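You operate a simulated robot arm through the tools that you are given. There is no shell and no other tool. Be economical: measure what you need, move in short steps, check, and stop when the job is done.

You are at the controls of a simulated two-armed robot. One attempt, no reset.

Task
Hold the black shoe, brush the dust off its toe and stand it on the shoe rest.
Fine: brush back; swing open the polish lid of its colour.

It is judged by the outcome, as a careful person would: the job done as asked, and still so three seconds after it is handed in. It fails if anything else is knocked over, pushed out of place, dropped, spilled or broken. Lids that push on must go on centred and level and be pressed home; caps that screw on are set level and turned clockwise until they are tight.

Robot
Two 7-joint arms with two-finger parallel grippers on one trunk, on a base that drives. Base frame: it is fixed to the floor where the robot stands at the start and does not move with it; the origin is under the middle of the robot, x ahead of it, y to its left, z up. Readings come in mm, degrees, newtons and seconds.
The left shoulder is at the start at [70, 134, 926], the right one opposite. With the tool pointing down near the work surface each hand reaches from about 100 to 640 mm from the robot's upright axis, wherever it stands, measured 20 degrees to its own side. Payload 1.57 kg a hand.
The tool frame of a hand sits at the grasp point between the pads (the TCP): z along the fingers, y along the line on which they close. The tips reach 30 mm beyond it. Largest opening 80 mm; finger width 17, thickness 12; the body of the gripper, 40 by 82 mm, starts 80 mm behind the TCP.
Orientation is that of the tool frame in the base frame, as a unit quaternion [x, y, z, w]. With the fingers straight down and closing along the base's y, the tool's x points along the base's -x, its y along +y and its z along -z.

Tools
- The arms move only by the tool jog_arm. It takes "left_series", "right_series" or both (then of equal length, played together; a hand with none holds still); each is a list of rows, each a list of 3 entries, a list of its own where there are three numbers: the shift along the tool's x, y, z in m, then the turn, a rotation vector about the tool's x, y, z in degrees, then the opening in per cent of the stroke, from 0 (shut) to 100 (fully open). In form: [[[x, y, z], [wx, wy, wz], hand], ...]. A call has 1 to 20 rows; each row shifts and turns the commanded pose from where the row before left it, along the tool's axes as they then stand. Each row takes 0.2 s and may step no farther than 50 mm and 8.6 degrees from the row before; otherwise, or with a gripper value out of range, the whole call is refused. A pose out of reach is approached as far as the arm can. The call stops where the force on the tool passes 40 N (or 10 N more than at its start, if that is more) or the arm is blocked; 0.2 s more then pass. The fingers move at their own pace (about 153 mm/s each) and stop on an object; they squeeze with about 41 N. The grip force told is the motor's: it shows also when the fingers shut on nothing. Time passes only in rows, and 0.2 s behind the last, so rows that do not move let the fingers close. It gives the time, the measured TCP pose, the force on the tool (base axes), the opening and the grip force at its end, in the units of the frame above (readings bear some noise), and new pictures: "views" is both (left out), scene, wrist or none (wrist: the cameras of the hands that moved).
- Cameras (640 x 400 px; columns grow to the right, rows downward): "scene" is now at [128.8, -4.9, 1134.7]; the picture's right is [-0.06, -1.00, 0.00], its down [-0.75, 0.05, -0.66] and it looks along [0.66, -0.04, -0.75] (base axes); focal length 264 px, centre (320, 200). "left" rides on the left gripper at [72, 7, -122] in its tool frame; the picture's right is [-0.09, 1.00, 0.00], its down [-0.84, -0.08, -0.54] and it looks along [-0.54, -0.05, 0.84] (tool axes); focal length 238 px, centre (320, 200). "right" rides on the right gripper at [72, -7, -122] in its tool frame; the picture's right is [0.09, 1.00, 0.00], its down [-0.84, 0.08, -0.54] and it looks along [-0.54, 0.05, 0.84] (tool axes); focal length 238 px, centre (320, 200). There is no depth. A picture from a camera that has moved, and an enlarged one, comes with that camera's place and axes in the base frame and with its lens.
- slide_trunk(by): slides the trunk up (or, below 0, down) by that many mm; the arms and the scene camera ride with it, the base frame stays. It gives what a move gives, with no picture.
- drive_base(legs): drives the robot by 1 to 6 legs, each [ahead, left, turn to the left] in mm, mm and degrees, along the robot's own axes; the way and the turn of a leg run together, so that a leg with both is an arc; at most 1500 mm and 180 degrees a leg. The arms and the cameras ride along, it lands a little off, and it stops where it bumps. It gives what a move gives, and a new picture of the scene camera.
- head_to(pan, tilt): turns the head with the scene camera to pan (to the left, within 86 degrees either way) and tilt (down, from -29 to 69), counted from straight ahead of the robot. It gives what a move gives, and a new picture of the scene camera.
- close_up(camera, box): a new picture of the part [left, top, right, bottom] of that camera's present view, enlarged. The clock stands still meanwhile.
- close_job(): hands the job in; it is judged then, once.

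Work in short steps. Places have to be worked out from the pictures, the camera data and where the tool is seen: move nearer, look again, correct. Check each grasp and each placing, and mend what went wrong. You have 120 turns and 260 pictures in all, those below and enlarged ones among them. Open the grippers and draw the arms clear of the work before you hand the job in, unless the task says otherwise; then end with one line.

The tools are called after ">>>" by a JSON object that holds its "op" and its "data". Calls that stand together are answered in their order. jog_arm: Moves the arms, as the interface text tells. Its arguments: {"type":"object","properties":{"left_series":{"type":"array","items":{"type":"array"}},"right_series":{"type":"array","items":{"type":"array"}},"views":{"type":"string","enum":["both","scene","wrist","none"]}},"required":[]} The other tools are called the same way: slide_trunk (by) slides the trunk up or down; drive_base (legs) drives the base; head_to (pan, tilt) turns the head that bears the scene camera; close_up (camera, box) takes an enlarged picture of a part of a camera's view; close_job () hands the job in.

At the start:

```text
clock: 0.0
left_tcp_pos: [483.7, 192.5, 830.2]
left_ee_rot: [-0.001, 1.0, 0.0, 0.001]
left_force: [-0.7, -0.3, -0.7]
left_opening: 79.9
left_grasp_force: 0.0
right_tcp_pos: [444.2, -236.6, 830.0]
right_ee_rot: [0.0, 1.0, 0.001, -0.001]
right_force: [0.0, 0.7, 0.5]
right_opening: 80.1
right_grasp_force: 0.1
trunk travel left (down, up): [-500.0, 440.0]
robot x, y, heading: [-1.0, -0.9, -0.0]
head pan, tilt: [-3.6, 48.5]
```

scene: 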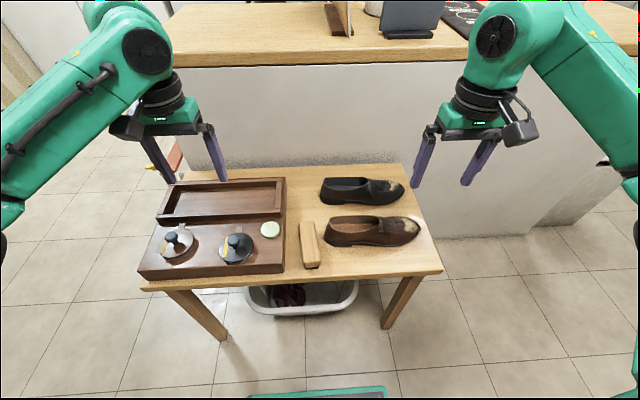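
right: 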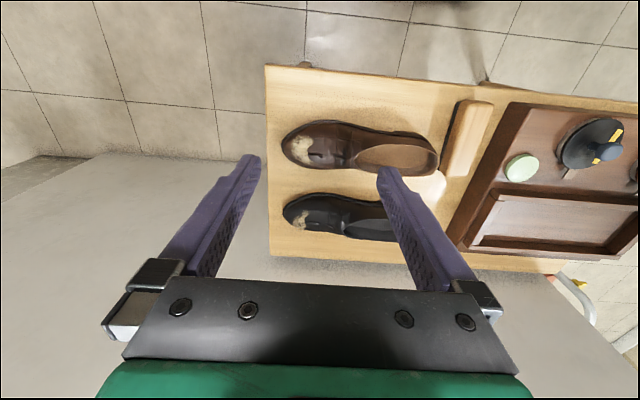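
left: 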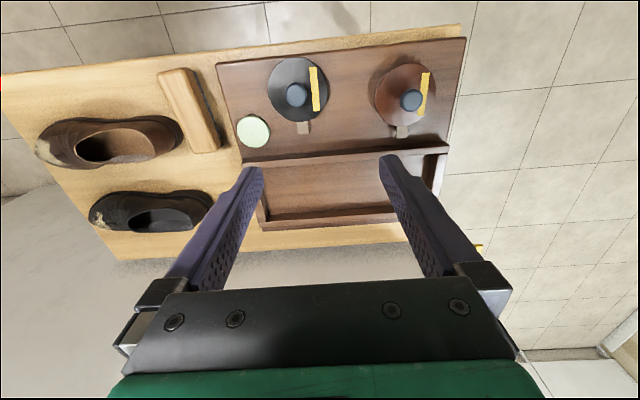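

The table holds two shoes (black far, brown near), a brush, a box with two polish tins with lids, a tray. I enlarge the view to tell the details.

>>> {"op": "close_up", "data": {"camera": "scene", "box": [280, 160, 460, 280]}}

>>> {"op": "close_up", "data": {"camera": "scene", "box": [130, 165, 310, 285]}}

>>> {"op": "close_up", "data": {"camera": "left", "box": [210, 20, 480, 190]}}

```text
3.33 times, centred on (370, 220) of scene
camera zoom: at [128.8, -4.9, 1134.7], right [-0.06, -1.0, 0.0], down [-0.75, 0.05, -0.66], along [0.66, -0.04, -0.75], focal length 879 px, centre (153, 133)
```

zoom: 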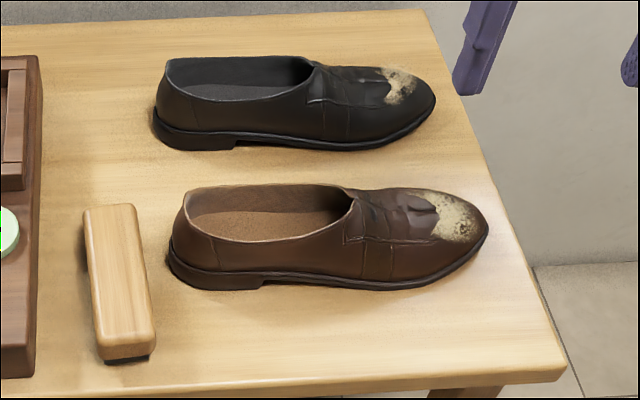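

```text
3.33 times, centred on (220, 225) of scene
camera zoom: at [128.8, -4.9, 1134.7], right [-0.06, -1.0, 0.0], down [-0.75, 0.05, -0.66], along [0.66, -0.04, -0.75], focal length 879 px, centre (653, 117)
```

zoom: 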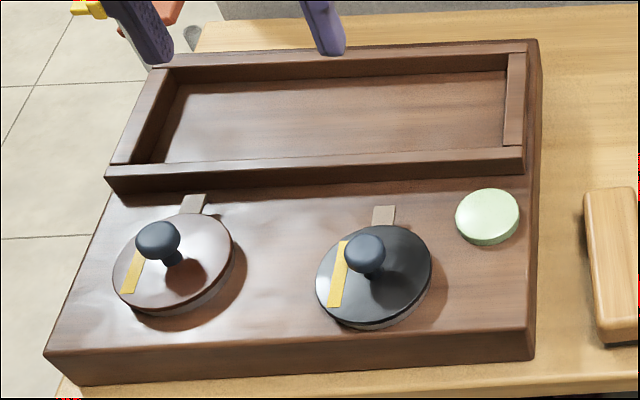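

```text
2.35 times, centred on (345, 105) of left
camera zoom: at [411.6, 198.9, 951.5], right [0.09, 1.0, 0.0], down [0.84, -0.08, 0.54], along [0.54, -0.05, -0.84], focal length 561 px, centre (261, 424)
```

zoom: 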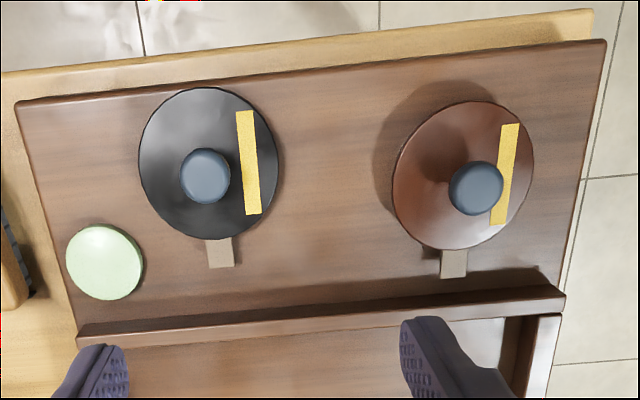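

I look up at the counter beyond to be sure what is and isn't the shoe rest.

>>> {"op": "head_to", "data": {"pan": 0, "tilt": 20}}

>>> {"op": "head_to", "data": {"pan": 0, "tilt": 55}}

```text
clock: 0.9
left_tcp_pos: [481.9, 192.6, 829.0]
left_ee_rot: [0.0, 1.0, 0.0, -0.001]
left_force: [0.0, -0.7, 0.2]
left_opening: 79.8
left_grasp_force: 0.0
right_tcp_pos: [444.8, -235.9, 828.9]
right_ee_rot: [0.0, 1.0, 0.0, 0.0]
right_force: [-0.7, 0.6, 0.6]
right_opening: 80.0
right_grasp_force: 0.1
trunk travel left (down, up): [-500.0, 440.0]
robot x, y, heading: [-0.3, -0.7, -0.2]
head pan, tilt: [0.0, 20.0]
camera scene: at [143.7, 0.0, 1178.2], right [0.0, -1.0, 0.0], down [-0.34, 0.0, -0.94], along [0.94, 0.0, -0.34], focal length 264 px, centre (320, 200)
```

scene: 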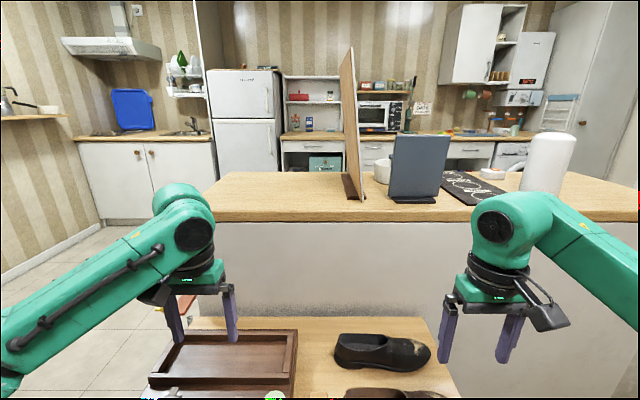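

```text
clock: 1.9
left_tcp_pos: [483.8, 193.4, 829.5]
left_ee_rot: [-0.001, 1.0, -0.001, 0.0]
left_force: [-0.4, -0.4, 0.2]
left_opening: 80.1
left_grasp_force: 0.1
right_tcp_pos: [444.9, -236.3, 829.6]
right_ee_rot: [-0.001, 1.0, 0.0, 0.0]
right_force: [-0.4, 0.0, 0.0]
right_opening: 80.2
right_grasp_force: 0.0
trunk travel left (down, up): [-500.0, 440.0]
robot x, y, heading: [-1.2, -0.8, -0.1]
head pan, tilt: [0.0, 55.0]
camera scene: at [122.8, 0.0, 1126.3], right [0.0, -1.0, 0.0], down [-0.82, 0.0, -0.57], along [0.57, 0.0, -0.82], focal length 264 px, centre (320, 200)
```

scene: 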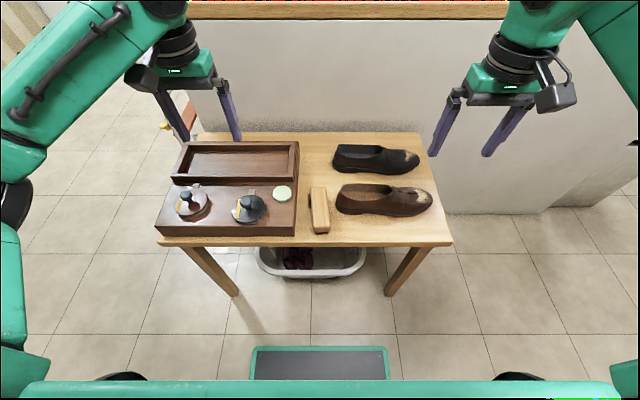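

The framed tray on the box is the shoe rest; the black shoe lies at about x 650, y −40…−290, brush near (467, 0), black tin near (457, 160). The left hand must reach across to the heel, so I drive 100 mm closer first.

>>> {"op": "drive_base", "data": {"legs": [[100, 0, 0]]}}

```text
clock: 3.1
left_tcp_pos: [583.9, 193.1, 829.2]
left_ee_rot: [0.0, 1.0, 0.0, -0.001]
left_force: [-0.2, 0.0, 0.4]
left_opening: 80.1
left_grasp_force: 0.1
right_tcp_pos: [544.3, -235.5, 829.3]
right_ee_rot: [0.0, 1.0, 0.0, 0.0]
right_force: [0.3, 0.8, -0.4]
right_opening: 80.1
right_grasp_force: 0.1
trunk travel left (down, up): [-500.0, 440.0]
robot x, y, heading: [95.6, -0.4, 0.0]
head pan, tilt: [0.0, 55.0]
camera scene: at [222.1, 0.0, 1126.2], right [0.0, -1.0, 0.0], down [-0.82, 0.0, -0.57], along [0.57, 0.0, -0.82], focal length 264 px, centre (320, 200)
```

scene: 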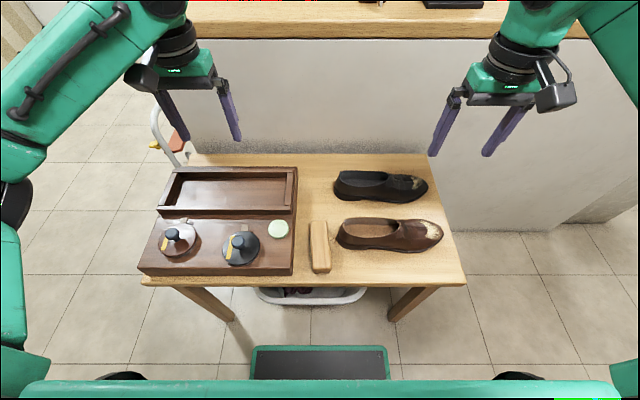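

I bring the right hand above the brush (about (474, 2)), at z 700 and look again.

>>> {"op": "jog_arm", "data": {"right_series": [[[0.0117, 0.0395, 0.0217], [0, 0, 0], 100], [[0.0117, 0.0395, 0.0217], [0, 0, 0], 100], [[0.0117, 0.0395, 0.0217], [0, 0, 0], 100], [[0.0117, 0.0395, 0.0217], [0, 0, 0], 100], [[0.0117, 0.0395, 0.0217], [0, 0, 0], 100], [[0.0117, 0.0395, 0.0217], [0, 0, 0], 100]]}}

```text
clock: 4.5
left_tcp_pos: [581.7, 193.1, 828.9]
left_ee_rot: [0.0, 1.0, -0.001, 0.0]
left_force: [0.4, 0.4, 0.7]
left_opening: 80.1
left_grasp_force: 0.0
right_tcp_pos: [474.5, 1.7, 699.0]
right_ee_rot: [0.0, 1.0, 0.0, 0.0]
right_force: [-0.9, -0.4, -0.7]
right_opening: 80.0
right_grasp_force: 0.0
trunk travel left (down, up): [-500.0, 440.0]
robot x, y, heading: [97.5, -1.7, 0.0]
head pan, tilt: [0.0, 55.0]
camera scene: at [221.6, 1.2, 1126.2], right [0.0, -1.0, 0.0], down [-0.82, 0.0, -0.57], along [0.57, 0.0, -0.82], focal length 264 px, centre (320, 200)
camera right: at [403.0, -4.3, 820.6], right [-0.09, 1.0, 0.0], down [0.84, 0.08, 0.54], along [0.54, 0.05, -0.84], focal length 238 px, centre (320, 200)
```

scene: 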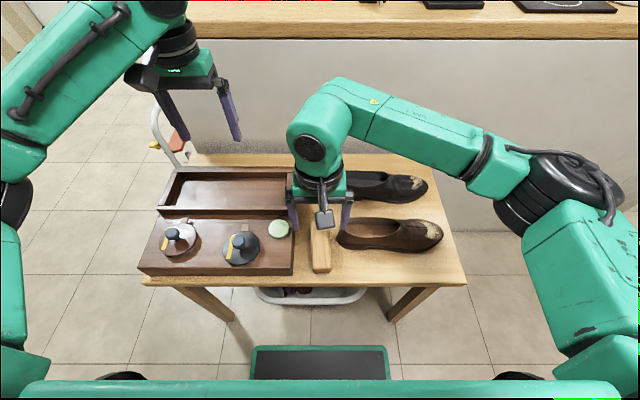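
right: 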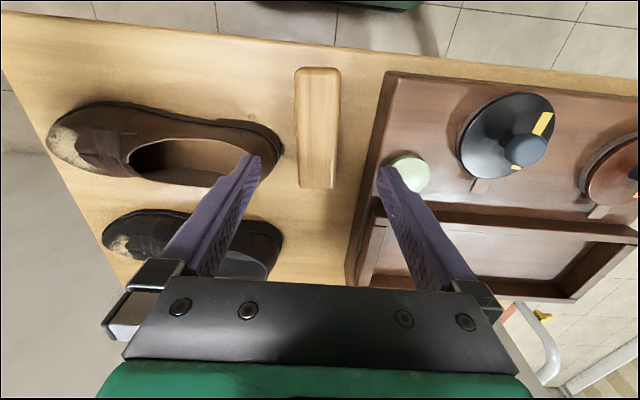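

Brush axis runs from about (418,−5) to (529,6), 36 mm wide, top near z 595. I narrow the opening, yaw 5.6°, and descend onto it, staying clear of the box edge and brown heel.

>>> {"op": "jog_arm", "data": {"right_series": [[[0.0095, -0.002, 0.03], [0, 0, -5.6], 70], [[0, 0, 0.04], [0, 0, 0], 70], [[0, 0, 0.02], [0, 0, 0], 70], [[0, 0, 0], [0, 0, 0], 70]]}}

```text
clock: 5.5
left_tcp_pos: [581.0, 192.5, 830.2]
left_ee_rot: [-0.001, 1.0, -0.001, -0.001]
left_force: [0.0, 0.4, 0.2]
left_opening: 79.9
left_grasp_force: 0.0
right_tcp_pos: [463.5, 0.6, 609.6]
right_ee_rot: [-0.05, 0.999, 0.0, 0.001]
right_force: [-0.7, -0.6, 0.1]
right_opening: 56.0
right_grasp_force: 0.1
trunk travel left (down, up): [-500.0, 440.0]
robot x, y, heading: [99.8, -1.0, 0.0]
head pan, tilt: [0.0, 55.0]
camera scene: at [221.4, 0.1, 1126.2], right [0.0, -1.0, 0.0], down [-0.82, 0.0, -0.57], along [0.57, 0.0, -0.82], focal length 264 px, centre (320, 200)
camera right: at [393.2, -13.4, 730.4], right [-0.19, 0.98, 0.0], down [0.82, 0.16, 0.54], along [0.53, 0.1, -0.84], focal length 238 px, centre (320, 200)
```

scene: 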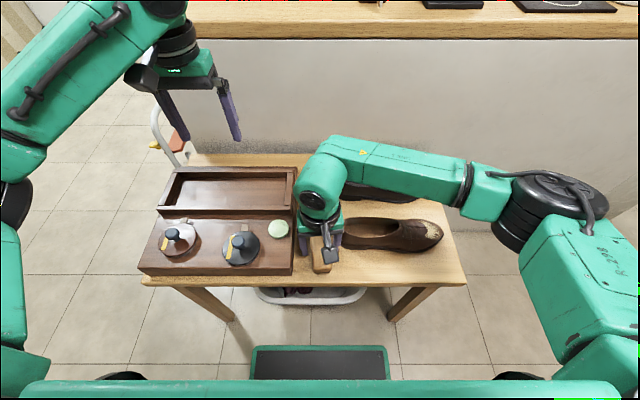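
right: 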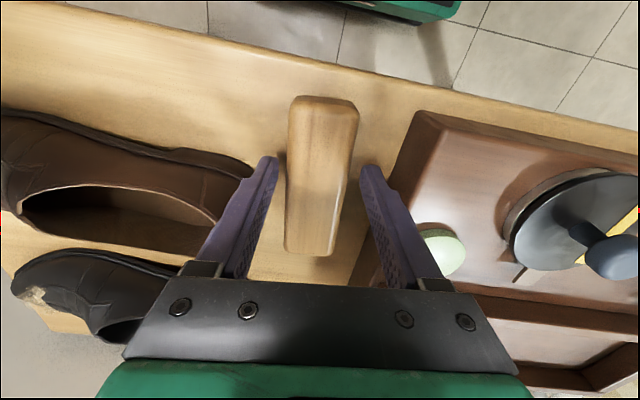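

The brush sits centred between the fingers and aligned. I go down 18 mm and close.

>>> {"op": "jog_arm", "data": {"right_series": [[[0, 0, 0.018], [0, 0, 0], 70], [[0, 0, 0], [0, 0, 0], 0], [[0, 0, 0], [0, 0, 0], 0], [[0, 0, 0], [0, 0, 0], 0]], "views": "wrist"}}

```text
clock: 6.5
left_tcp_pos: [581.1, 194.4, 829.4]
left_ee_rot: [-0.001, 1.0, 0.0, 0.001]
left_force: [0.4, -0.7, 0.1]
left_opening: 80.1
left_grasp_force: 0.1
right_tcp_pos: [464.5, -0.4, 593.1]
right_ee_rot: [-0.05, 0.999, 0.0, 0.0]
right_force: [0.5, 0.4, 7.0]
right_opening: 41.2
right_grasp_force: 41.4
trunk travel left (down, up): [-500.0, 440.0]
robot x, y, heading: [97.1, -1.5, 0.1]
head pan, tilt: [0.0, 55.0]
camera right: at [392.5, -14.0, 713.8], right [-0.19, 0.98, 0.0], down [0.82, 0.16, 0.54], along [0.53, 0.1, -0.84], focal length 238 px, centre (320, 200)
```

right: 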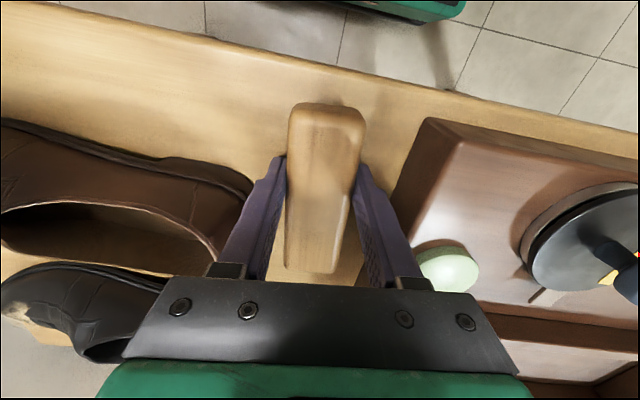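

Brush gripped (41 mm). Lift straight up, then carry it right, above and clear of the shoes.

>>> {"op": "jog_arm", "data": {"right_series": [[[0, 0, -0.03], [0, 0, 0], 0], [[0, 0, -0.045], [0, 0, 0], 0], [[0, 0, -0.045], [0, 0, 0], 0], [[0, 0, -0.03], [0, 0, 0], 0], [[0, -0.045, 0], [0, 0, 0], 0], [[0, -0.045, 0], [0, 0, 0], 0], [[0, -0.045, 0], [0, 0, 0], 0], [[0, -0.045, 0], [0, 0, 0], 0], [[0, -0.045, 0], [0, 0, 0], 0], [[0, -0.045, 0], [0, 0, 0], 0]]}}

```text
clock: 8.7
left_tcp_pos: [580.0, 192.6, 830.1]
left_ee_rot: [-0.001, 1.0, 0.0, 0.0]
left_force: [-0.6, -0.5, -0.1]
left_opening: 80.0
left_grasp_force: 0.0
right_tcp_pos: [491.1, -271.9, 741.8]
right_ee_rot: [-0.05, 0.999, 0.0, 0.0]
right_force: [0.7, -0.2, -1.2]
right_opening: 41.1
right_grasp_force: 41.6
trunk travel left (down, up): [-500.0, 440.0]
robot x, y, heading: [101.2, -1.8, -0.1]
head pan, tilt: [0.0, 55.0]
camera scene: at [221.3, -0.9, 1126.3], right [0.0, -1.0, 0.0], down [-0.82, 0.0, -0.57], along [0.57, 0.0, -0.82], focal length 264 px, centre (320, 200)
camera right: at [419.7, -283.9, 861.9], right [-0.19, 0.98, 0.0], down [0.82, 0.16, 0.54], along [0.53, 0.1, -0.84], focal length 238 px, centre (320, 200)
```

scene: 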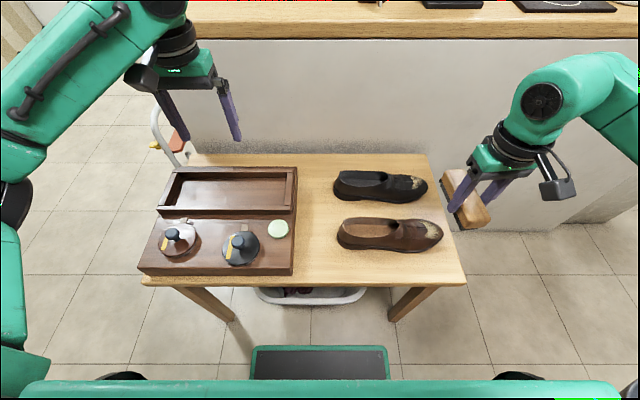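
right: 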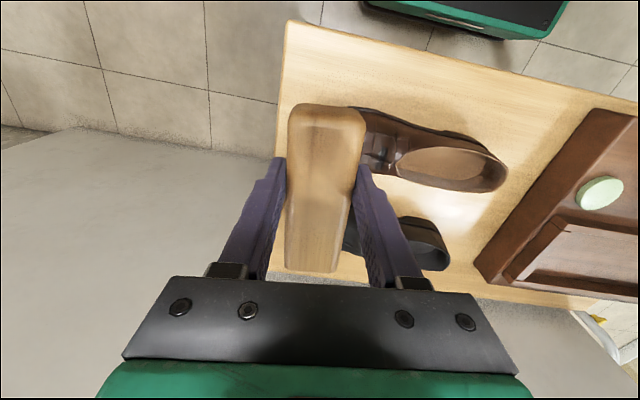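

Enlarge the black shoe and the rest to measure them.

>>> {"op": "close_up", "data": {"camera": "scene", "box": [320, 155, 450, 236]}}

>>> {"op": "close_up", "data": {"camera": "scene", "box": [140, 155, 310, 261]}}

```text
4.92 times, centred on (385, 196) of scene
camera zoom: at [221.3, -0.9, 1126.3], right [0.0, -1.0, 0.0], down [-0.82, 0.0, -0.57], along [0.57, 0.0, -0.82], focal length 1298 px, centre (0, 222)
```

zoom: 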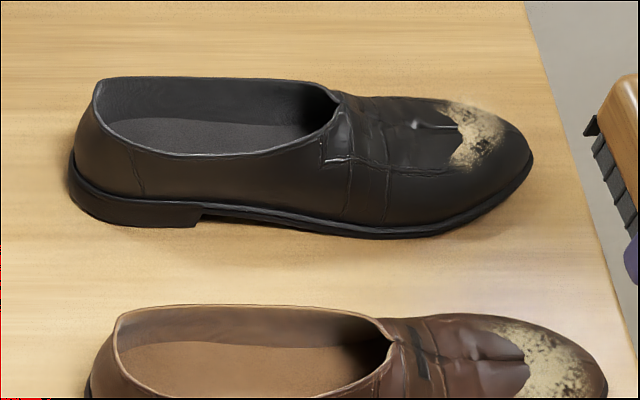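

```text
3.76 times, centred on (225, 208) of scene
camera zoom: at [221.3, -0.9, 1126.3], right [0.0, -1.0, 0.0], down [-0.82, 0.0, -0.57], along [0.57, 0.0, -0.82], focal length 993 px, centre (678, 170)
```

zoom: 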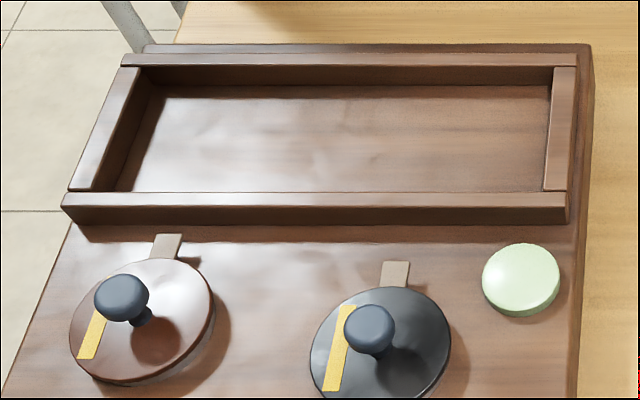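

Black shoe: heel back at ≈(652,−40), toe ≈(661,−294), heel ≈60 mm wide in x. I turn the left hand 90° (camera to the +y side) so that it closes along x.

>>> {"op": "jog_arm", "data": {"left_series": [[[0, 0, 0], [0, 0, 8.2], 100], [[0, 0, 0], [0, 0, 8.2], 100], [[0, 0, 0], [0, 0, 8.2], 100], [[0, 0, 0], [0, 0, 8.2], 100], [[0, 0, 0], [0, 0, 8.2], 100], [[0, 0, 0], [0, 0, 8.2], 100], [[0, 0, 0], [0, 0, 8.2], 100], [[0, 0, 0], [0, 0, 8.2], 100], [[0, 0, 0], [0, 0, 8.2], 100], [[0, 0, 0], [0, 0, 8.2], 100], [[0, 0, 0], [0, 0, 8], 100]]}}

```text
clock: 11.1
left_tcp_pos: [582.8, 193.5, 829.2]
left_ee_rot: [0.708, 0.706, 0.0, 0.0]
left_force: [-0.5, -0.1, -0.2]
left_opening: 80.1
left_grasp_force: 0.1
right_tcp_pos: [490.2, -269.2, 741.6]
right_ee_rot: [-0.049, 0.999, 0.0, 0.0]
right_force: [0.2, 0.3, -0.8]
right_opening: 41.2
right_grasp_force: 40.9
trunk travel left (down, up): [-500.0, 440.0]
robot x, y, heading: [95.7, 2.1, -0.1]
head pan, tilt: [0.0, 55.0]
camera scene: at [221.6, -0.1, 1126.2], right [0.0, -1.0, 0.0], down [-0.82, 0.0, -0.57], along [0.57, 0.0, -0.82], focal length 264 px, centre (320, 200)
camera left: at [589.0, 264.9, 951.4], right [1.0, -0.09, 0.0], down [-0.08, -0.84, 0.54], along [-0.05, -0.54, -0.84], focal length 238 px, centre (320, 200)
```

scene: 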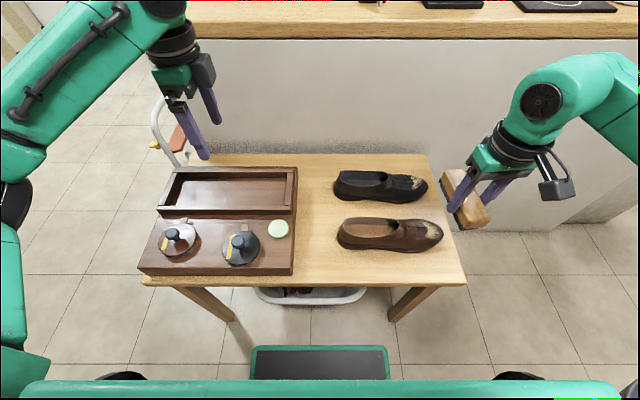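
left: 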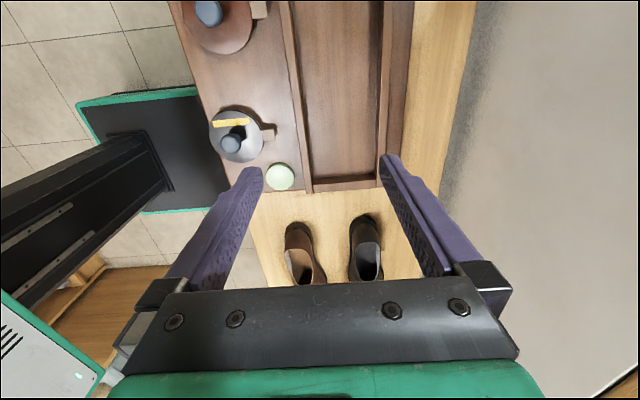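

Rest inner area ≈ x 562–665, y 84–362, box top near z 600; the black heel is centred near x 653. I move the left hand above the heel and look.

>>> {"op": "jog_arm", "data": {"left_series": [[[-0.039, 0.0101, 0.0157], [0, 0, 0], 100], [[-0.039, 0.0101, 0.0157], [0, 0, 0], 100], [[-0.039, 0.0101, 0.0157], [0, 0, 0], 100], [[-0.039, 0.0101, 0.0157], [0, 0, 0], 100], [[-0.039, 0.0101, 0.0157], [0, 0, 0], 100], [[-0.039, 0.0101, 0.0157], [0, 0, 0], 100], [[-0.039, 0.0101, 0.0157], [0, 0, 0], 100], [[0, 0, 0], [0, 0, 0], 100]]}}

```text
clock: 12.9
left_tcp_pos: [646.4, -60.2, 728.9]
left_ee_rot: [0.706, 0.708, -0.001, 0.001]
left_force: [0.7, 0.0, -0.4]
left_opening: 80.1
left_grasp_force: 0.1
left hand out of reach, approached as far as the arm can: row 7
right_tcp_pos: [491.3, -268.9, 741.2]
right_ee_rot: [-0.049, 0.999, 0.001, 0.0]
right_force: [0.2, -0.7, -0.2]
right_opening: 40.8
right_grasp_force: 40.7
trunk travel left (down, up): [-500.0, 440.0]
robot x, y, heading: [98.4, 1.9, 0.1]
head pan, tilt: [0.0, 55.0]
camera scene: at [221.6, -0.1, 1126.2], right [0.0, -1.0, 0.0], down [-0.82, 0.0, -0.57], along [0.57, 0.0, -0.82], focal length 264 px, centre (320, 200)
camera left: at [652.8, 10.6, 851.6], right [1.0, -0.09, 0.0], down [-0.08, -0.84, 0.54], along [-0.05, -0.54, -0.84], focal length 238 px, centre (320, 200)
```

scene: 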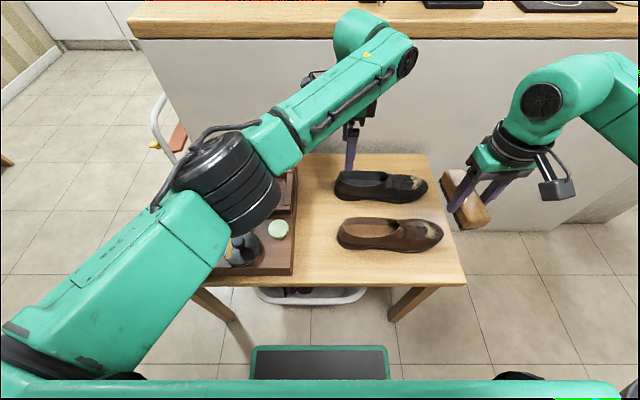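
left: 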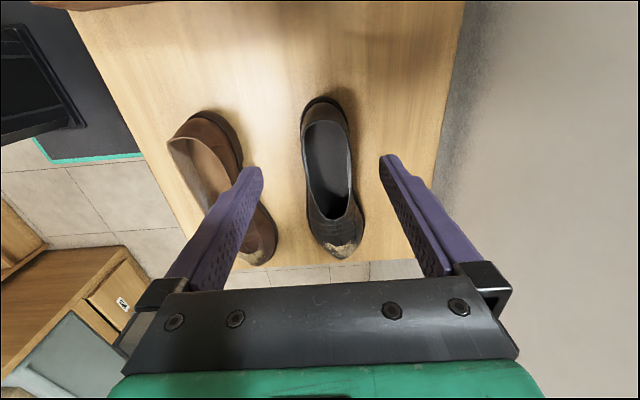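

Just at reach's end, so I shift the base 100 mm to the right; both hands are well above everything.

>>> {"op": "drive_base", "data": {"legs": [[0, -100, 0]]}}

```text
clock: 14.0
left_tcp_pos: [645.3, -162.2, 730.3]
left_ee_rot: [0.707, 0.708, 0.001, 0.0]
left_force: [0.1, -0.7, -0.7]
left_opening: 80.0
left_grasp_force: 0.2
right_tcp_pos: [491.7, -370.8, 741.0]
right_ee_rot: [-0.049, 0.999, 0.0, 0.0]
right_force: [0.1, -0.5, -0.2]
right_opening: 40.9
right_grasp_force: 40.7
trunk travel left (down, up): [-500.0, 440.0]
robot x, y, heading: [100.9, -101.0, 0.1]
head pan, tilt: [0.0, 55.0]
camera scene: at [221.6, -101.8, 1126.2], right [0.0, -1.0, 0.0], down [-0.82, 0.0, -0.57], along [0.57, 0.0, -0.82], focal length 264 px, centre (320, 200)
```

scene: 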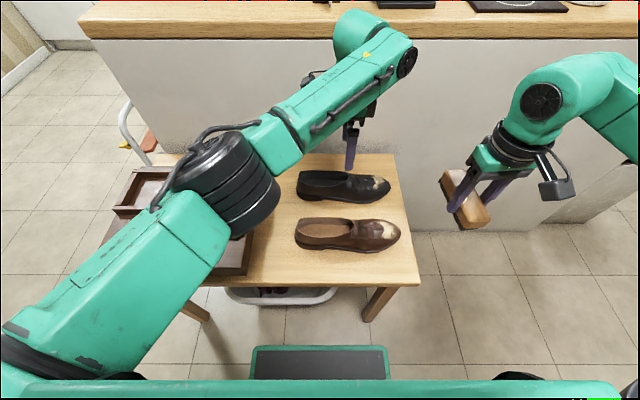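

Now move the left hand back over the heel, at (653, −84), z 675.

>>> {"op": "jog_arm", "data": {"left_series": [[[0.039, 0.004, 0.0275], [0, 0, -1.6], 100], [[0.039, 0.004, 0.0275], [0, 0, 0], 100], [[0, 0, 0], [0, 0, 0], 100]]}}

```text
clock: 14.8
left_tcp_pos: [652.9, -80.7, 674.8]
left_ee_rot: [0.696, 0.718, -0.001, 0.0]
left_force: [-0.4, -0.9, 0.5]
left_opening: 80.0
left_grasp_force: 0.1
right_tcp_pos: [491.1, -369.7, 740.3]
right_ee_rot: [-0.049, 0.999, 0.0, 0.0]
right_force: [-0.5, 0.5, -1.3]
right_opening: 40.9
right_grasp_force: 41.4
trunk travel left (down, up): [-500.0, 440.0]
robot x, y, heading: [96.7, -99.8, 0.3]
head pan, tilt: [0.0, 55.0]
camera scene: at [221.5, -101.3, 1126.2], right [0.0, -1.0, 0.0], down [-0.82, 0.0, -0.57], along [0.57, 0.0, -0.82], focal length 264 px, centre (320, 200)
camera left: at [655.6, -9.1, 796.1], right [1.0, -0.06, 0.0], down [-0.05, -0.84, 0.54], along [-0.03, -0.54, -0.84], focal length 238 px, centre (320, 200)
```

scene: 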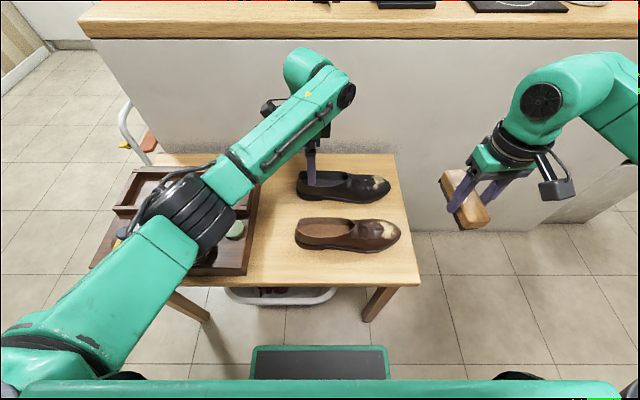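
left: 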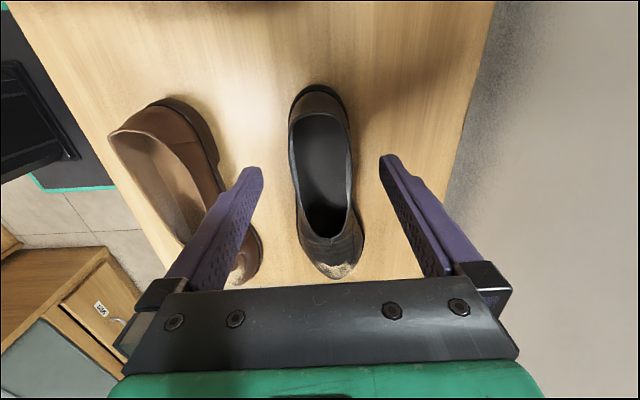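

Heel centred between the fingers. I lower to z≈600 (tips 570) and check before gripping.

>>> {"op": "jog_arm", "data": {"left_series": [[[0, 0, 0.035], [0, 0, 0], 100], [[0, 0, 0.035], [0, 0, 0], 100], [[0, 0, 0.005], [0, 0, 0], 100]]}}

```text
clock: 15.6
left_tcp_pos: [652.3, -84.7, 600.4]
left_ee_rot: [0.696, 0.718, 0.001, 0.0]
left_force: [0.0, -1.1, 0.2]
left_opening: 79.8
left_grasp_force: 0.1
right_tcp_pos: [491.3, -370.7, 740.9]
right_ee_rot: [-0.05, 0.999, 0.0, 0.0]
right_force: [-0.1, -1.0, -1.2]
right_opening: 40.8
right_grasp_force: 41.3
trunk travel left (down, up): [-500.0, 440.0]
robot x, y, heading: [98.1, -101.4, -0.0]
head pan, tilt: [0.0, 55.0]
camera scene: at [221.5, -101.0, 1126.2], right [0.0, -1.0, 0.0], down [-0.82, 0.0, -0.57], along [0.57, 0.0, -0.82], focal length 264 px, centre (320, 200)
camera left: at [658.1, -11.9, 722.6], right [1.0, -0.06, 0.0], down [-0.05, -0.84, 0.54], along [-0.03, -0.54, -0.84], focal length 238 px, centre (320, 200)
```

scene: 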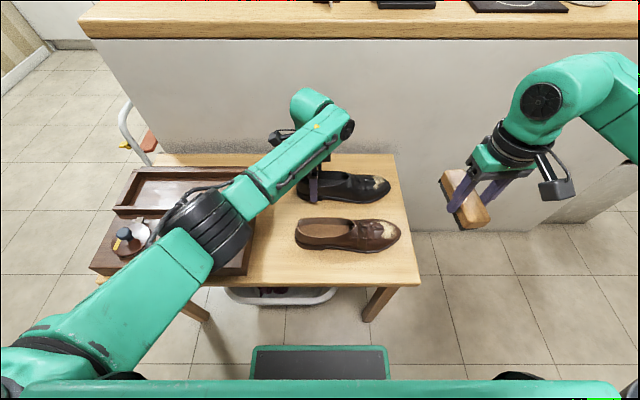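
left: 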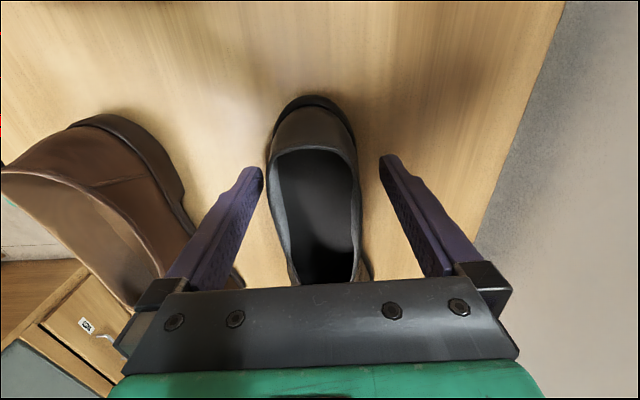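

The shoe is some 4 mm towards −x of centre; I nudge and close gently.

>>> {"op": "jog_arm", "data": {"left_series": [[[0, -0.004, 0], [0, 0, 0], 90], [[0, 0, 0], [0, 0, 0], 82], [[0, 0, 0], [0, 0, 0], 74], [[0, 0, 0], [0, 0, 0], 60], [[0, 0, 0], [0, 0, 0], 30], [[0, 0, 0], [0, 0, 0], 0], [[0, 0, 0], [0, 0, 0], 0]]}}

```text
clock: 17.2
left_tcp_pos: [649.0, -84.7, 600.4]
left_ee_rot: [0.696, 0.718, 0.0, 0.0]
left_force: [2.1, -0.4, 0.9]
left_opening: 57.5
left_grasp_force: 41.2
right_tcp_pos: [491.8, -369.7, 742.0]
right_ee_rot: [-0.049, 0.999, 0.0, 0.0]
right_force: [0.1, 0.4, -1.0]
right_opening: 40.7
right_grasp_force: 40.5
trunk travel left (down, up): [-500.0, 440.0]
robot x, y, heading: [99.5, -102.3, -0.0]
head pan, tilt: [0.0, 55.0]
camera scene: at [221.8, -101.0, 1126.2], right [0.0, -1.0, 0.0], down [-0.82, 0.0, -0.57], along [0.57, 0.0, -0.82], focal length 264 px, centre (320, 200)
camera left: at [654.0, -11.8, 722.5], right [1.0, -0.06, 0.0], down [-0.05, -0.84, 0.54], along [-0.03, -0.54, -0.84], focal length 238 px, centre (320, 200)
```

scene: 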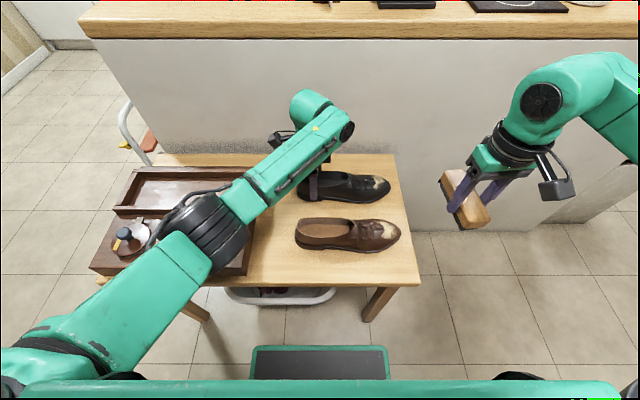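
left: 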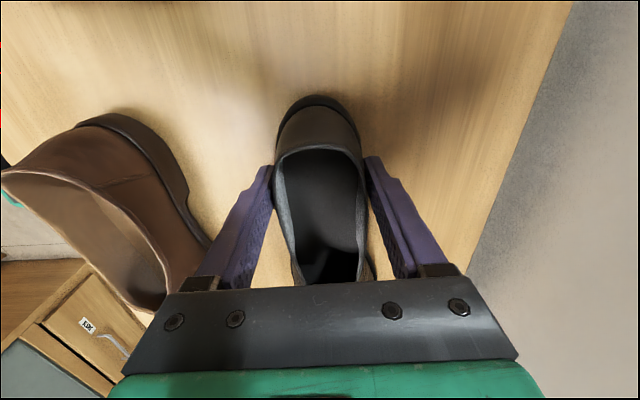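

Heel held (57.5 mm). Now enlarge the toe and the held brush.

>>> {"op": "close_up", "data": {"camera": "scene", "box": [280, 160, 420, 247]}}

>>> {"op": "close_up", "data": {"camera": "scene", "box": [420, 140, 580, 240]}}

```text
4.57 times, centred on (350, 204) of scene
camera zoom: at [221.8, -101.0, 1126.2], right [0.0, -1.0, 0.0], down [-0.82, 0.0, -0.57], along [0.57, 0.0, -0.82], focal length 1206 px, centre (183, 184)
```

zoom: 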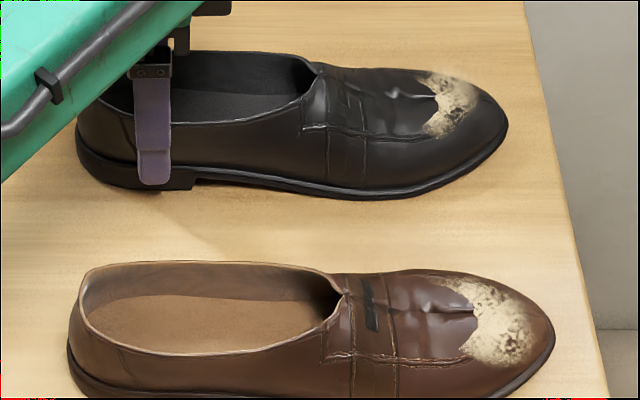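

```text
4.00 times, centred on (500, 190) of scene
camera zoom: at [221.8, -101.0, 1126.2], right [0.0, -1.0, 0.0], down [-0.82, 0.0, -0.57], along [0.57, 0.0, -0.82], focal length 1055 px, centre (-400, 240)
```

zoom: 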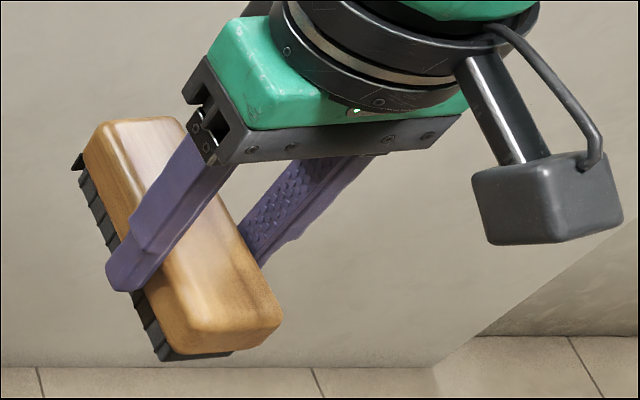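

Dust spans about x 630–672, y −238…−272 on the down-slope of the toe. I bring the brush across above the toe, unyawed and tilted 25° to match that slope.

>>> {"op": "jog_arm", "data": {"right_series": [[[0, 0, 0], [0, 0, 5.6], 0], [[-0.0375, 0.027, 0.01], [0, 0, 0], 0], [[-0.0375, 0.027, 0.01], [0, 0, 0], 0], [[-0.0375, 0.027, 0.01], [0, 0, 0], 0], [[-0.0375, 0.027, 0.01], [0, 0, 0], 0], [[0, 0, 0], [-8.3, 0, 0], 0], [[0, 0, 0], [-8.3, 0, 0], 0], [[0, 0, 0], [-8.3, 0, 0], 0]]}}

```text
clock: 19.0
left_tcp_pos: [648.5, -82.8, 600.1]
left_ee_rot: [0.695, 0.719, 0.0, -0.001]
left_force: [-0.6, 0.2, 0.7]
left_opening: 57.7
left_grasp_force: 41.1
right_tcp_pos: [639.6, -262.6, 701.3]
right_ee_rot: [-0.001, 0.976, 0.216, 0.0]
right_force: [-0.2, -0.4, -1.8]
right_opening: 41.2
right_grasp_force: 40.4
trunk travel left (down, up): [-500.0, 440.0]
robot x, y, heading: [102.5, -103.3, -0.1]
head pan, tilt: [0.0, 55.0]
camera scene: at [221.6, -101.0, 1126.2], right [0.0, -1.0, 0.0], down [-0.82, 0.0, -0.57], along [0.57, 0.0, -0.82], focal length 264 px, centre (320, 200)
camera right: at [568.7, -319.1, 808.2], right [-0.09, 0.9, 0.42], down [0.84, -0.16, 0.52], along [0.54, 0.4, -0.74], focal length 238 px, centre (320, 200)
```

scene: 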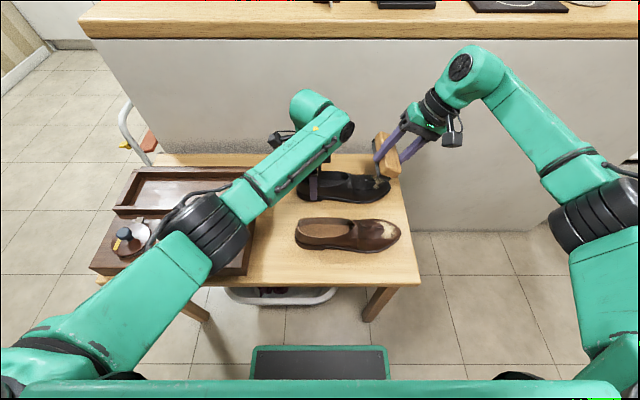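
right: 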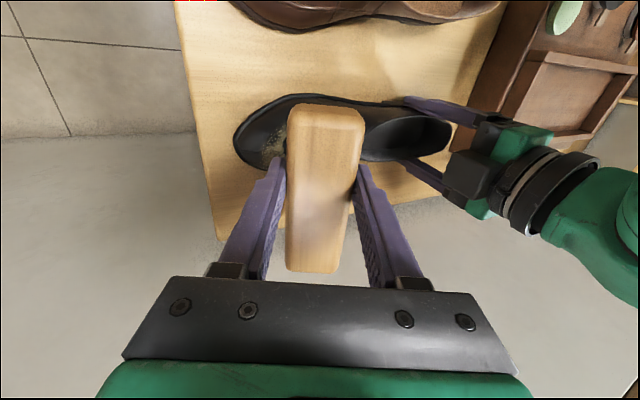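

Lower vertically 40 mm, then in small steps watching the force.

>>> {"op": "jog_arm", "data": {"right_series": [[[0, -0.0085, 0.0181], [0, 0, 0], 0], [[0, -0.0085, 0.0181], [0, 0, 0], 0], [[0, -0.0025, 0.0054], [0, 0, 0], 0]]}}

>>> {"op": "close_up", "data": {"camera": "scene", "box": [300, 110, 460, 210]}}

```text
clock: 19.8
left_tcp_pos: [649.0, -84.1, 600.6]
left_ee_rot: [0.697, 0.717, 0.0, 0.0]
left_force: [1.7, 1.9, 1.2]
left_opening: 57.5
left_grasp_force: 40.5
right_tcp_pos: [640.5, -262.1, 654.3]
right_ee_rot: [-0.001, 0.977, 0.215, 0.0]
right_force: [0.2, 0.6, -0.2]
right_opening: 40.8
right_grasp_force: 40.9
trunk travel left (down, up): [-500.0, 440.0]
robot x, y, heading: [98.3, -100.0, 0.1]
head pan, tilt: [0.0, 55.0]
camera scene: at [221.6, -100.8, 1126.2], right [0.0, -1.0, 0.0], down [-0.82, 0.0, -0.57], along [0.57, 0.0, -0.82], focal length 264 px, centre (320, 200)
camera right: at [568.6, -319.3, 761.0], right [-0.09, 0.9, 0.42], down [0.84, -0.16, 0.52], along [0.54, 0.4, -0.74], focal length 238 px, centre (320, 200)
```

scene: 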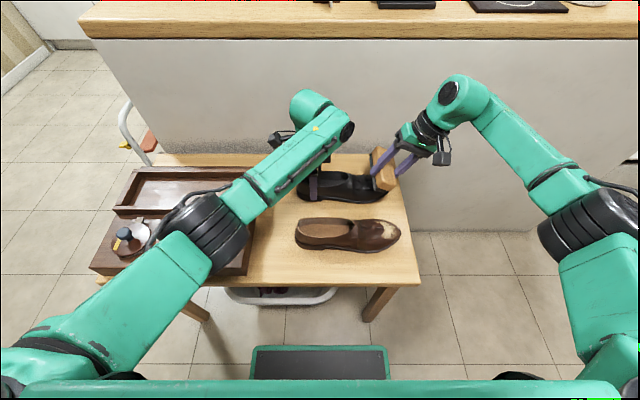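
right: 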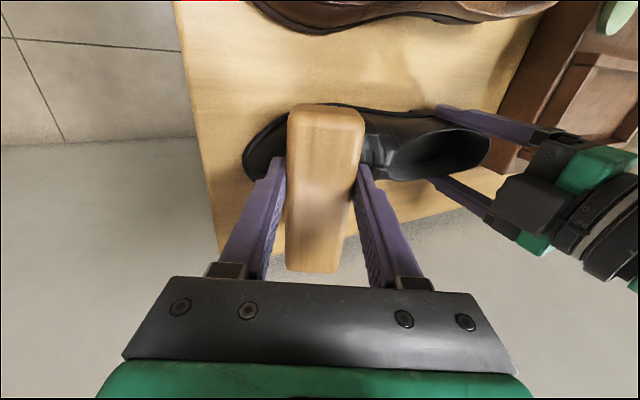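

```text
4.00 times, centred on (380, 160) of scene
camera zoom: at [221.6, -100.8, 1126.2], right [0.0, -1.0, 0.0], down [-0.82, 0.0, -0.57], along [0.57, 0.0, -0.82], focal length 1055 px, centre (80, 360)
```

zoom: 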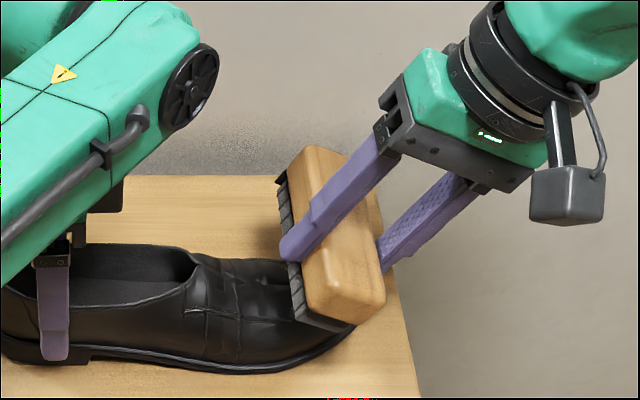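

No contact yet; lower by 4 mm steps, 12 mm in all.

>>> {"op": "jog_arm", "data": {"right_series": [[[0, -0.0017, 0.0036], [0, 0, 0], 0], [[0, -0.0017, 0.0036], [0, 0, 0], 0], [[0, -0.0017, 0.0036], [0, 0, 0], 0]], "views": "none"}}

>>> {"op": "close_up", "data": {"camera": "scene", "box": [300, 110, 460, 210]}}

```text
clock: 20.6
left_tcp_pos: [649.8, -82.9, 600.3]
left_ee_rot: [0.696, 0.718, 0.0, 0.001]
left_force: [1.7, 2.6, 2.4]
left_opening: 57.4
left_grasp_force: 40.9
right_tcp_pos: [640.6, -261.6, 642.5]
right_ee_rot: [-0.001, 0.977, 0.215, 0.0]
right_force: [0.6, -0.1, -1.1]
right_opening: 40.9
right_grasp_force: 41.3
trunk travel left (down, up): [-500.0, 440.0]
robot x, y, heading: [100.1, -102.1, 0.4]
head pan, tilt: [0.0, 55.0]
```

```text
4.00 times, centred on (380, 160) of scene
camera zoom: at [221.6, -100.7, 1126.2], right [0.0, -1.0, 0.0], down [-0.82, 0.0, -0.57], along [0.57, 0.0, -0.82], focal length 1055 px, centre (80, 360)
```

zoom: 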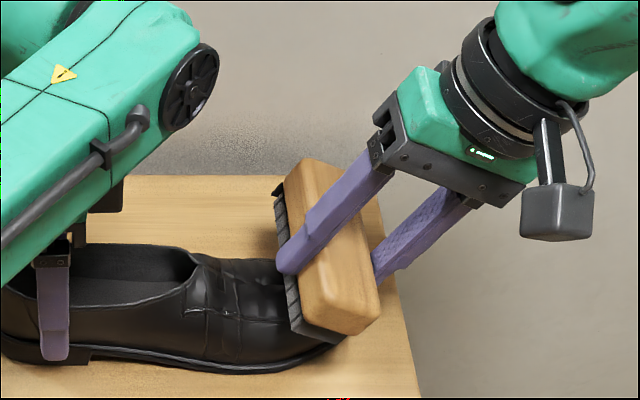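

Still no contact. Continue down up to 16 mm in 3–4 mm steps.

>>> {"op": "jog_arm", "data": {"right_series": [[[0, -0.0017, 0.0036], [0, 0, 0], 0], [[0, -0.0017, 0.0036], [0, 0, 0], 0]], "views": "none"}}

>>> {"op": "jog_arm", "data": {"right_series": [[[0, -0.0017, 0.0036], [0, 0, 0], 0]], "views": "none"}}

>>> {"op": "close_up", "data": {"camera": "scene", "box": [300, 110, 460, 210]}}

```text
clock: 21.2
left_tcp_pos: [650.0, -83.1, 600.5]
left_ee_rot: [0.696, 0.718, 0.0, -0.001]
left_force: [1.1, 2.0, 2.6]
left_opening: 57.6
left_grasp_force: 40.7
right_tcp_pos: [641.1, -261.3, 634.9]
right_ee_rot: [-0.001, 0.977, 0.214, 0.0]
right_force: [-0.4, 0.1, -0.7]
right_opening: 40.9
right_grasp_force: 41.0
trunk travel left (down, up): [-500.0, 440.0]
robot x, y, heading: [97.6, -100.8, 0.2]
head pan, tilt: [0.0, 55.0]
```

```text
clock: 21.6
left_tcp_pos: [648.9, -82.9, 599.3]
left_ee_rot: [0.696, 0.718, 0.0, 0.0]
left_force: [2.3, 1.8, 2.7]
left_opening: 57.3
left_grasp_force: 40.9
right_tcp_pos: [641.1, -262.3, 634.9]
right_ee_rot: [-0.001, 0.977, 0.215, 0.001]
right_force: [-0.6, -0.5, -1.1]
right_opening: 41.0
right_grasp_force: 41.0
right hand out of reach, approached as far as the arm can: row 1
trunk travel left (down, up): [-500.0, 440.0]
robot x, y, heading: [100.5, -102.4, 0.4]
head pan, tilt: [0.0, 55.0]
```

```text
4.00 times, centred on (380, 160) of scene
camera zoom: at [221.5, -100.7, 1126.2], right [0.0, -1.0, 0.0], down [-0.82, 0.0, -0.57], along [0.57, 0.0, -0.82], focal length 1055 px, centre (80, 360)
```

zoom: 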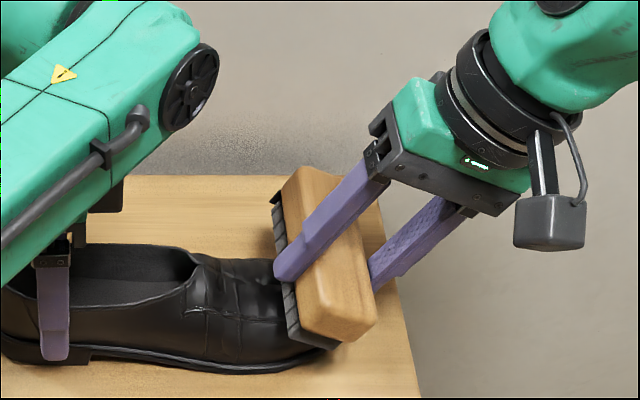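

The arm runs out with that tilt, so I ease the tilt to about 17° and continue down.

>>> {"op": "jog_arm", "data": {"right_series": [[[0, 0.005, 0], [8.3, 0, 0], 0], [[0, -0.0014, 0.0048], [0, 0, 0], 0], [[0, -0.0009, 0.0029], [0, 0, 0], 0]], "views": "none"}}

>>> {"op": "close_up", "data": {"camera": "scene", "box": [300, 110, 460, 210]}}

```text
clock: 22.4
left_tcp_pos: [648.5, -83.9, 601.2]
left_ee_rot: [0.696, 0.718, 0.0, 0.0]
left_force: [-0.1, 2.0, 2.2]
left_opening: 56.8
left_grasp_force: 41.1
right_tcp_pos: [641.0, -256.4, 628.3]
right_ee_rot: [-0.001, 0.99, 0.143, 0.0]
right_force: [0.0, -0.7, 0.1]
right_opening: 41.0
right_grasp_force: 41.1
trunk travel left (down, up): [-500.0, 440.0]
robot x, y, heading: [100.2, -96.6, -0.0]
head pan, tilt: [0.0, 55.0]
```

```text
4.00 times, centred on (380, 160) of scene
camera zoom: at [221.3, -100.8, 1126.3], right [0.0, -1.0, 0.0], down [-0.82, 0.0, -0.57], along [0.57, 0.0, -0.82], focal length 1055 px, centre (80, 360)
```

zoom: 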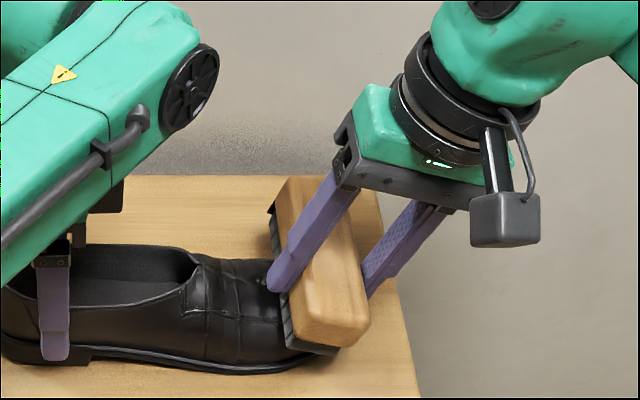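

Still free (bristles ≈ z 587). Continue down 3 mm at a time.

>>> {"op": "jog_arm", "data": {"right_series": [[[0, -0.0009, 0.0029], [0, 0, 0], 0], [[0, -0.0009, 0.0029], [0, 0, 0], 0]], "views": "none"}}

>>> {"op": "jog_arm", "data": {"right_series": [[[0, -0.0009, 0.0029], [0, 0, 0], 0]], "views": "none"}}

>>> {"op": "jog_arm", "data": {"right_series": [[[0, -0.0009, 0.0029], [0, 0, 0], 0]], "views": "wrist"}}

>>> {"op": "close_up", "data": {"camera": "scene", "box": [300, 110, 460, 210]}}

```text
clock: 23.0
left_tcp_pos: [648.3, -84.3, 601.1]
left_ee_rot: [0.696, 0.718, 0.0, 0.0]
left_force: [4.5, -3.0, -6.6]
left_opening: 57.1
left_grasp_force: 41.1
right_tcp_pos: [640.5, -257.1, 626.6]
right_ee_rot: [0.0, 0.989, 0.147, 0.002]
right_force: [-3.8, -2.4, 21.2]
right_opening: 40.9
right_grasp_force: 41.3
trunk travel left (down, up): [-500.0, 440.0]
robot x, y, heading: [95.7, -100.3, 0.0]
head pan, tilt: [0.0, 55.0]
```

```text
clock: 23.4
left_tcp_pos: [646.0, -83.4, 602.0]
left_ee_rot: [0.697, 0.717, 0.0, 0.002]
left_force: [2.7, -2.9, -7.6]
left_opening: 57.3
left_grasp_force: 41.0
right_tcp_pos: [641.0, -256.5, 624.5]
right_ee_rot: [-0.001, 0.989, 0.146, 0.005]
right_force: [-0.5, -1.2, 32.8]
right_opening: 41.5
right_grasp_force: 41.1
trunk travel left (down, up): [-500.0, 440.0]
robot x, y, heading: [98.7, -103.8, 0.1]
head pan, tilt: [0.0, 55.0]
```

```text
clock: 23.8
left_tcp_pos: [647.7, -83.8, 601.6]
left_ee_rot: [0.697, 0.718, 0.0, 0.0]
left_force: [-0.6, 1.6, -0.3]
left_opening: 57.4
left_grasp_force: 41.0
right_tcp_pos: [639.8, -255.9, 625.8]
right_ee_rot: [-0.001, 0.989, 0.147, 0.004]
right_force: [-8.9, -2.8, 13.7]
right_opening: 41.2
right_grasp_force: 41.0
trunk travel left (down, up): [-500.0, 440.0]
robot x, y, heading: [100.2, -101.6, 0.1]
head pan, tilt: [0.0, 55.0]
stopped in row 1 (right hand): the force on the tool passed its limit (the readings are from after the stop); the commanded pose is now the measured one
camera right: at [567.6, -297.6, 738.0], right [-0.09, 0.95, 0.29], down [0.83, -0.08, 0.55], along [0.55, 0.29, -0.78], focal length 238 px, centre (320, 200)
```

right: 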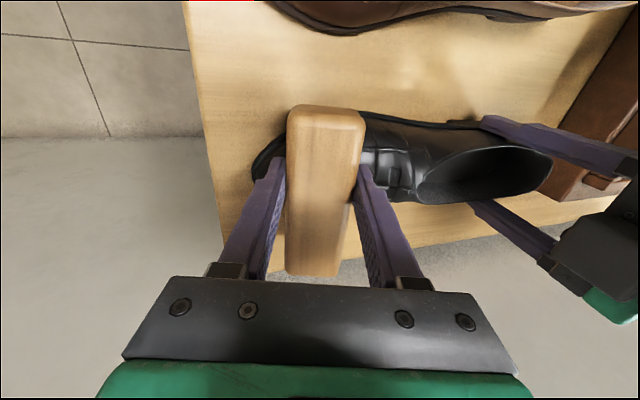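

```text
4.00 times, centred on (380, 160) of scene
camera zoom: at [218.1, -99.9, 1126.5], right [0.0, -1.0, 0.0], down [-0.82, 0.0, -0.58], along [0.58, 0.0, -0.82], focal length 1055 px, centre (80, 360)
```

zoom: 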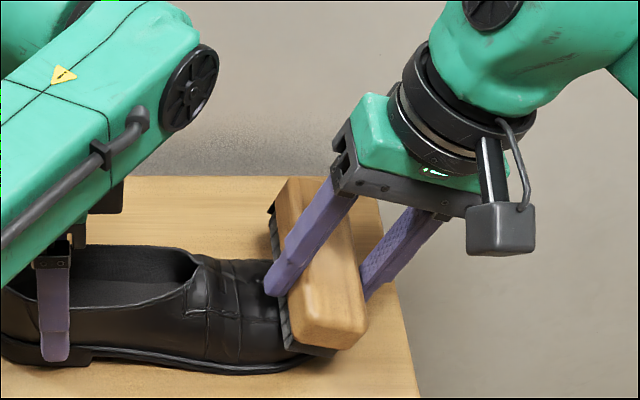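

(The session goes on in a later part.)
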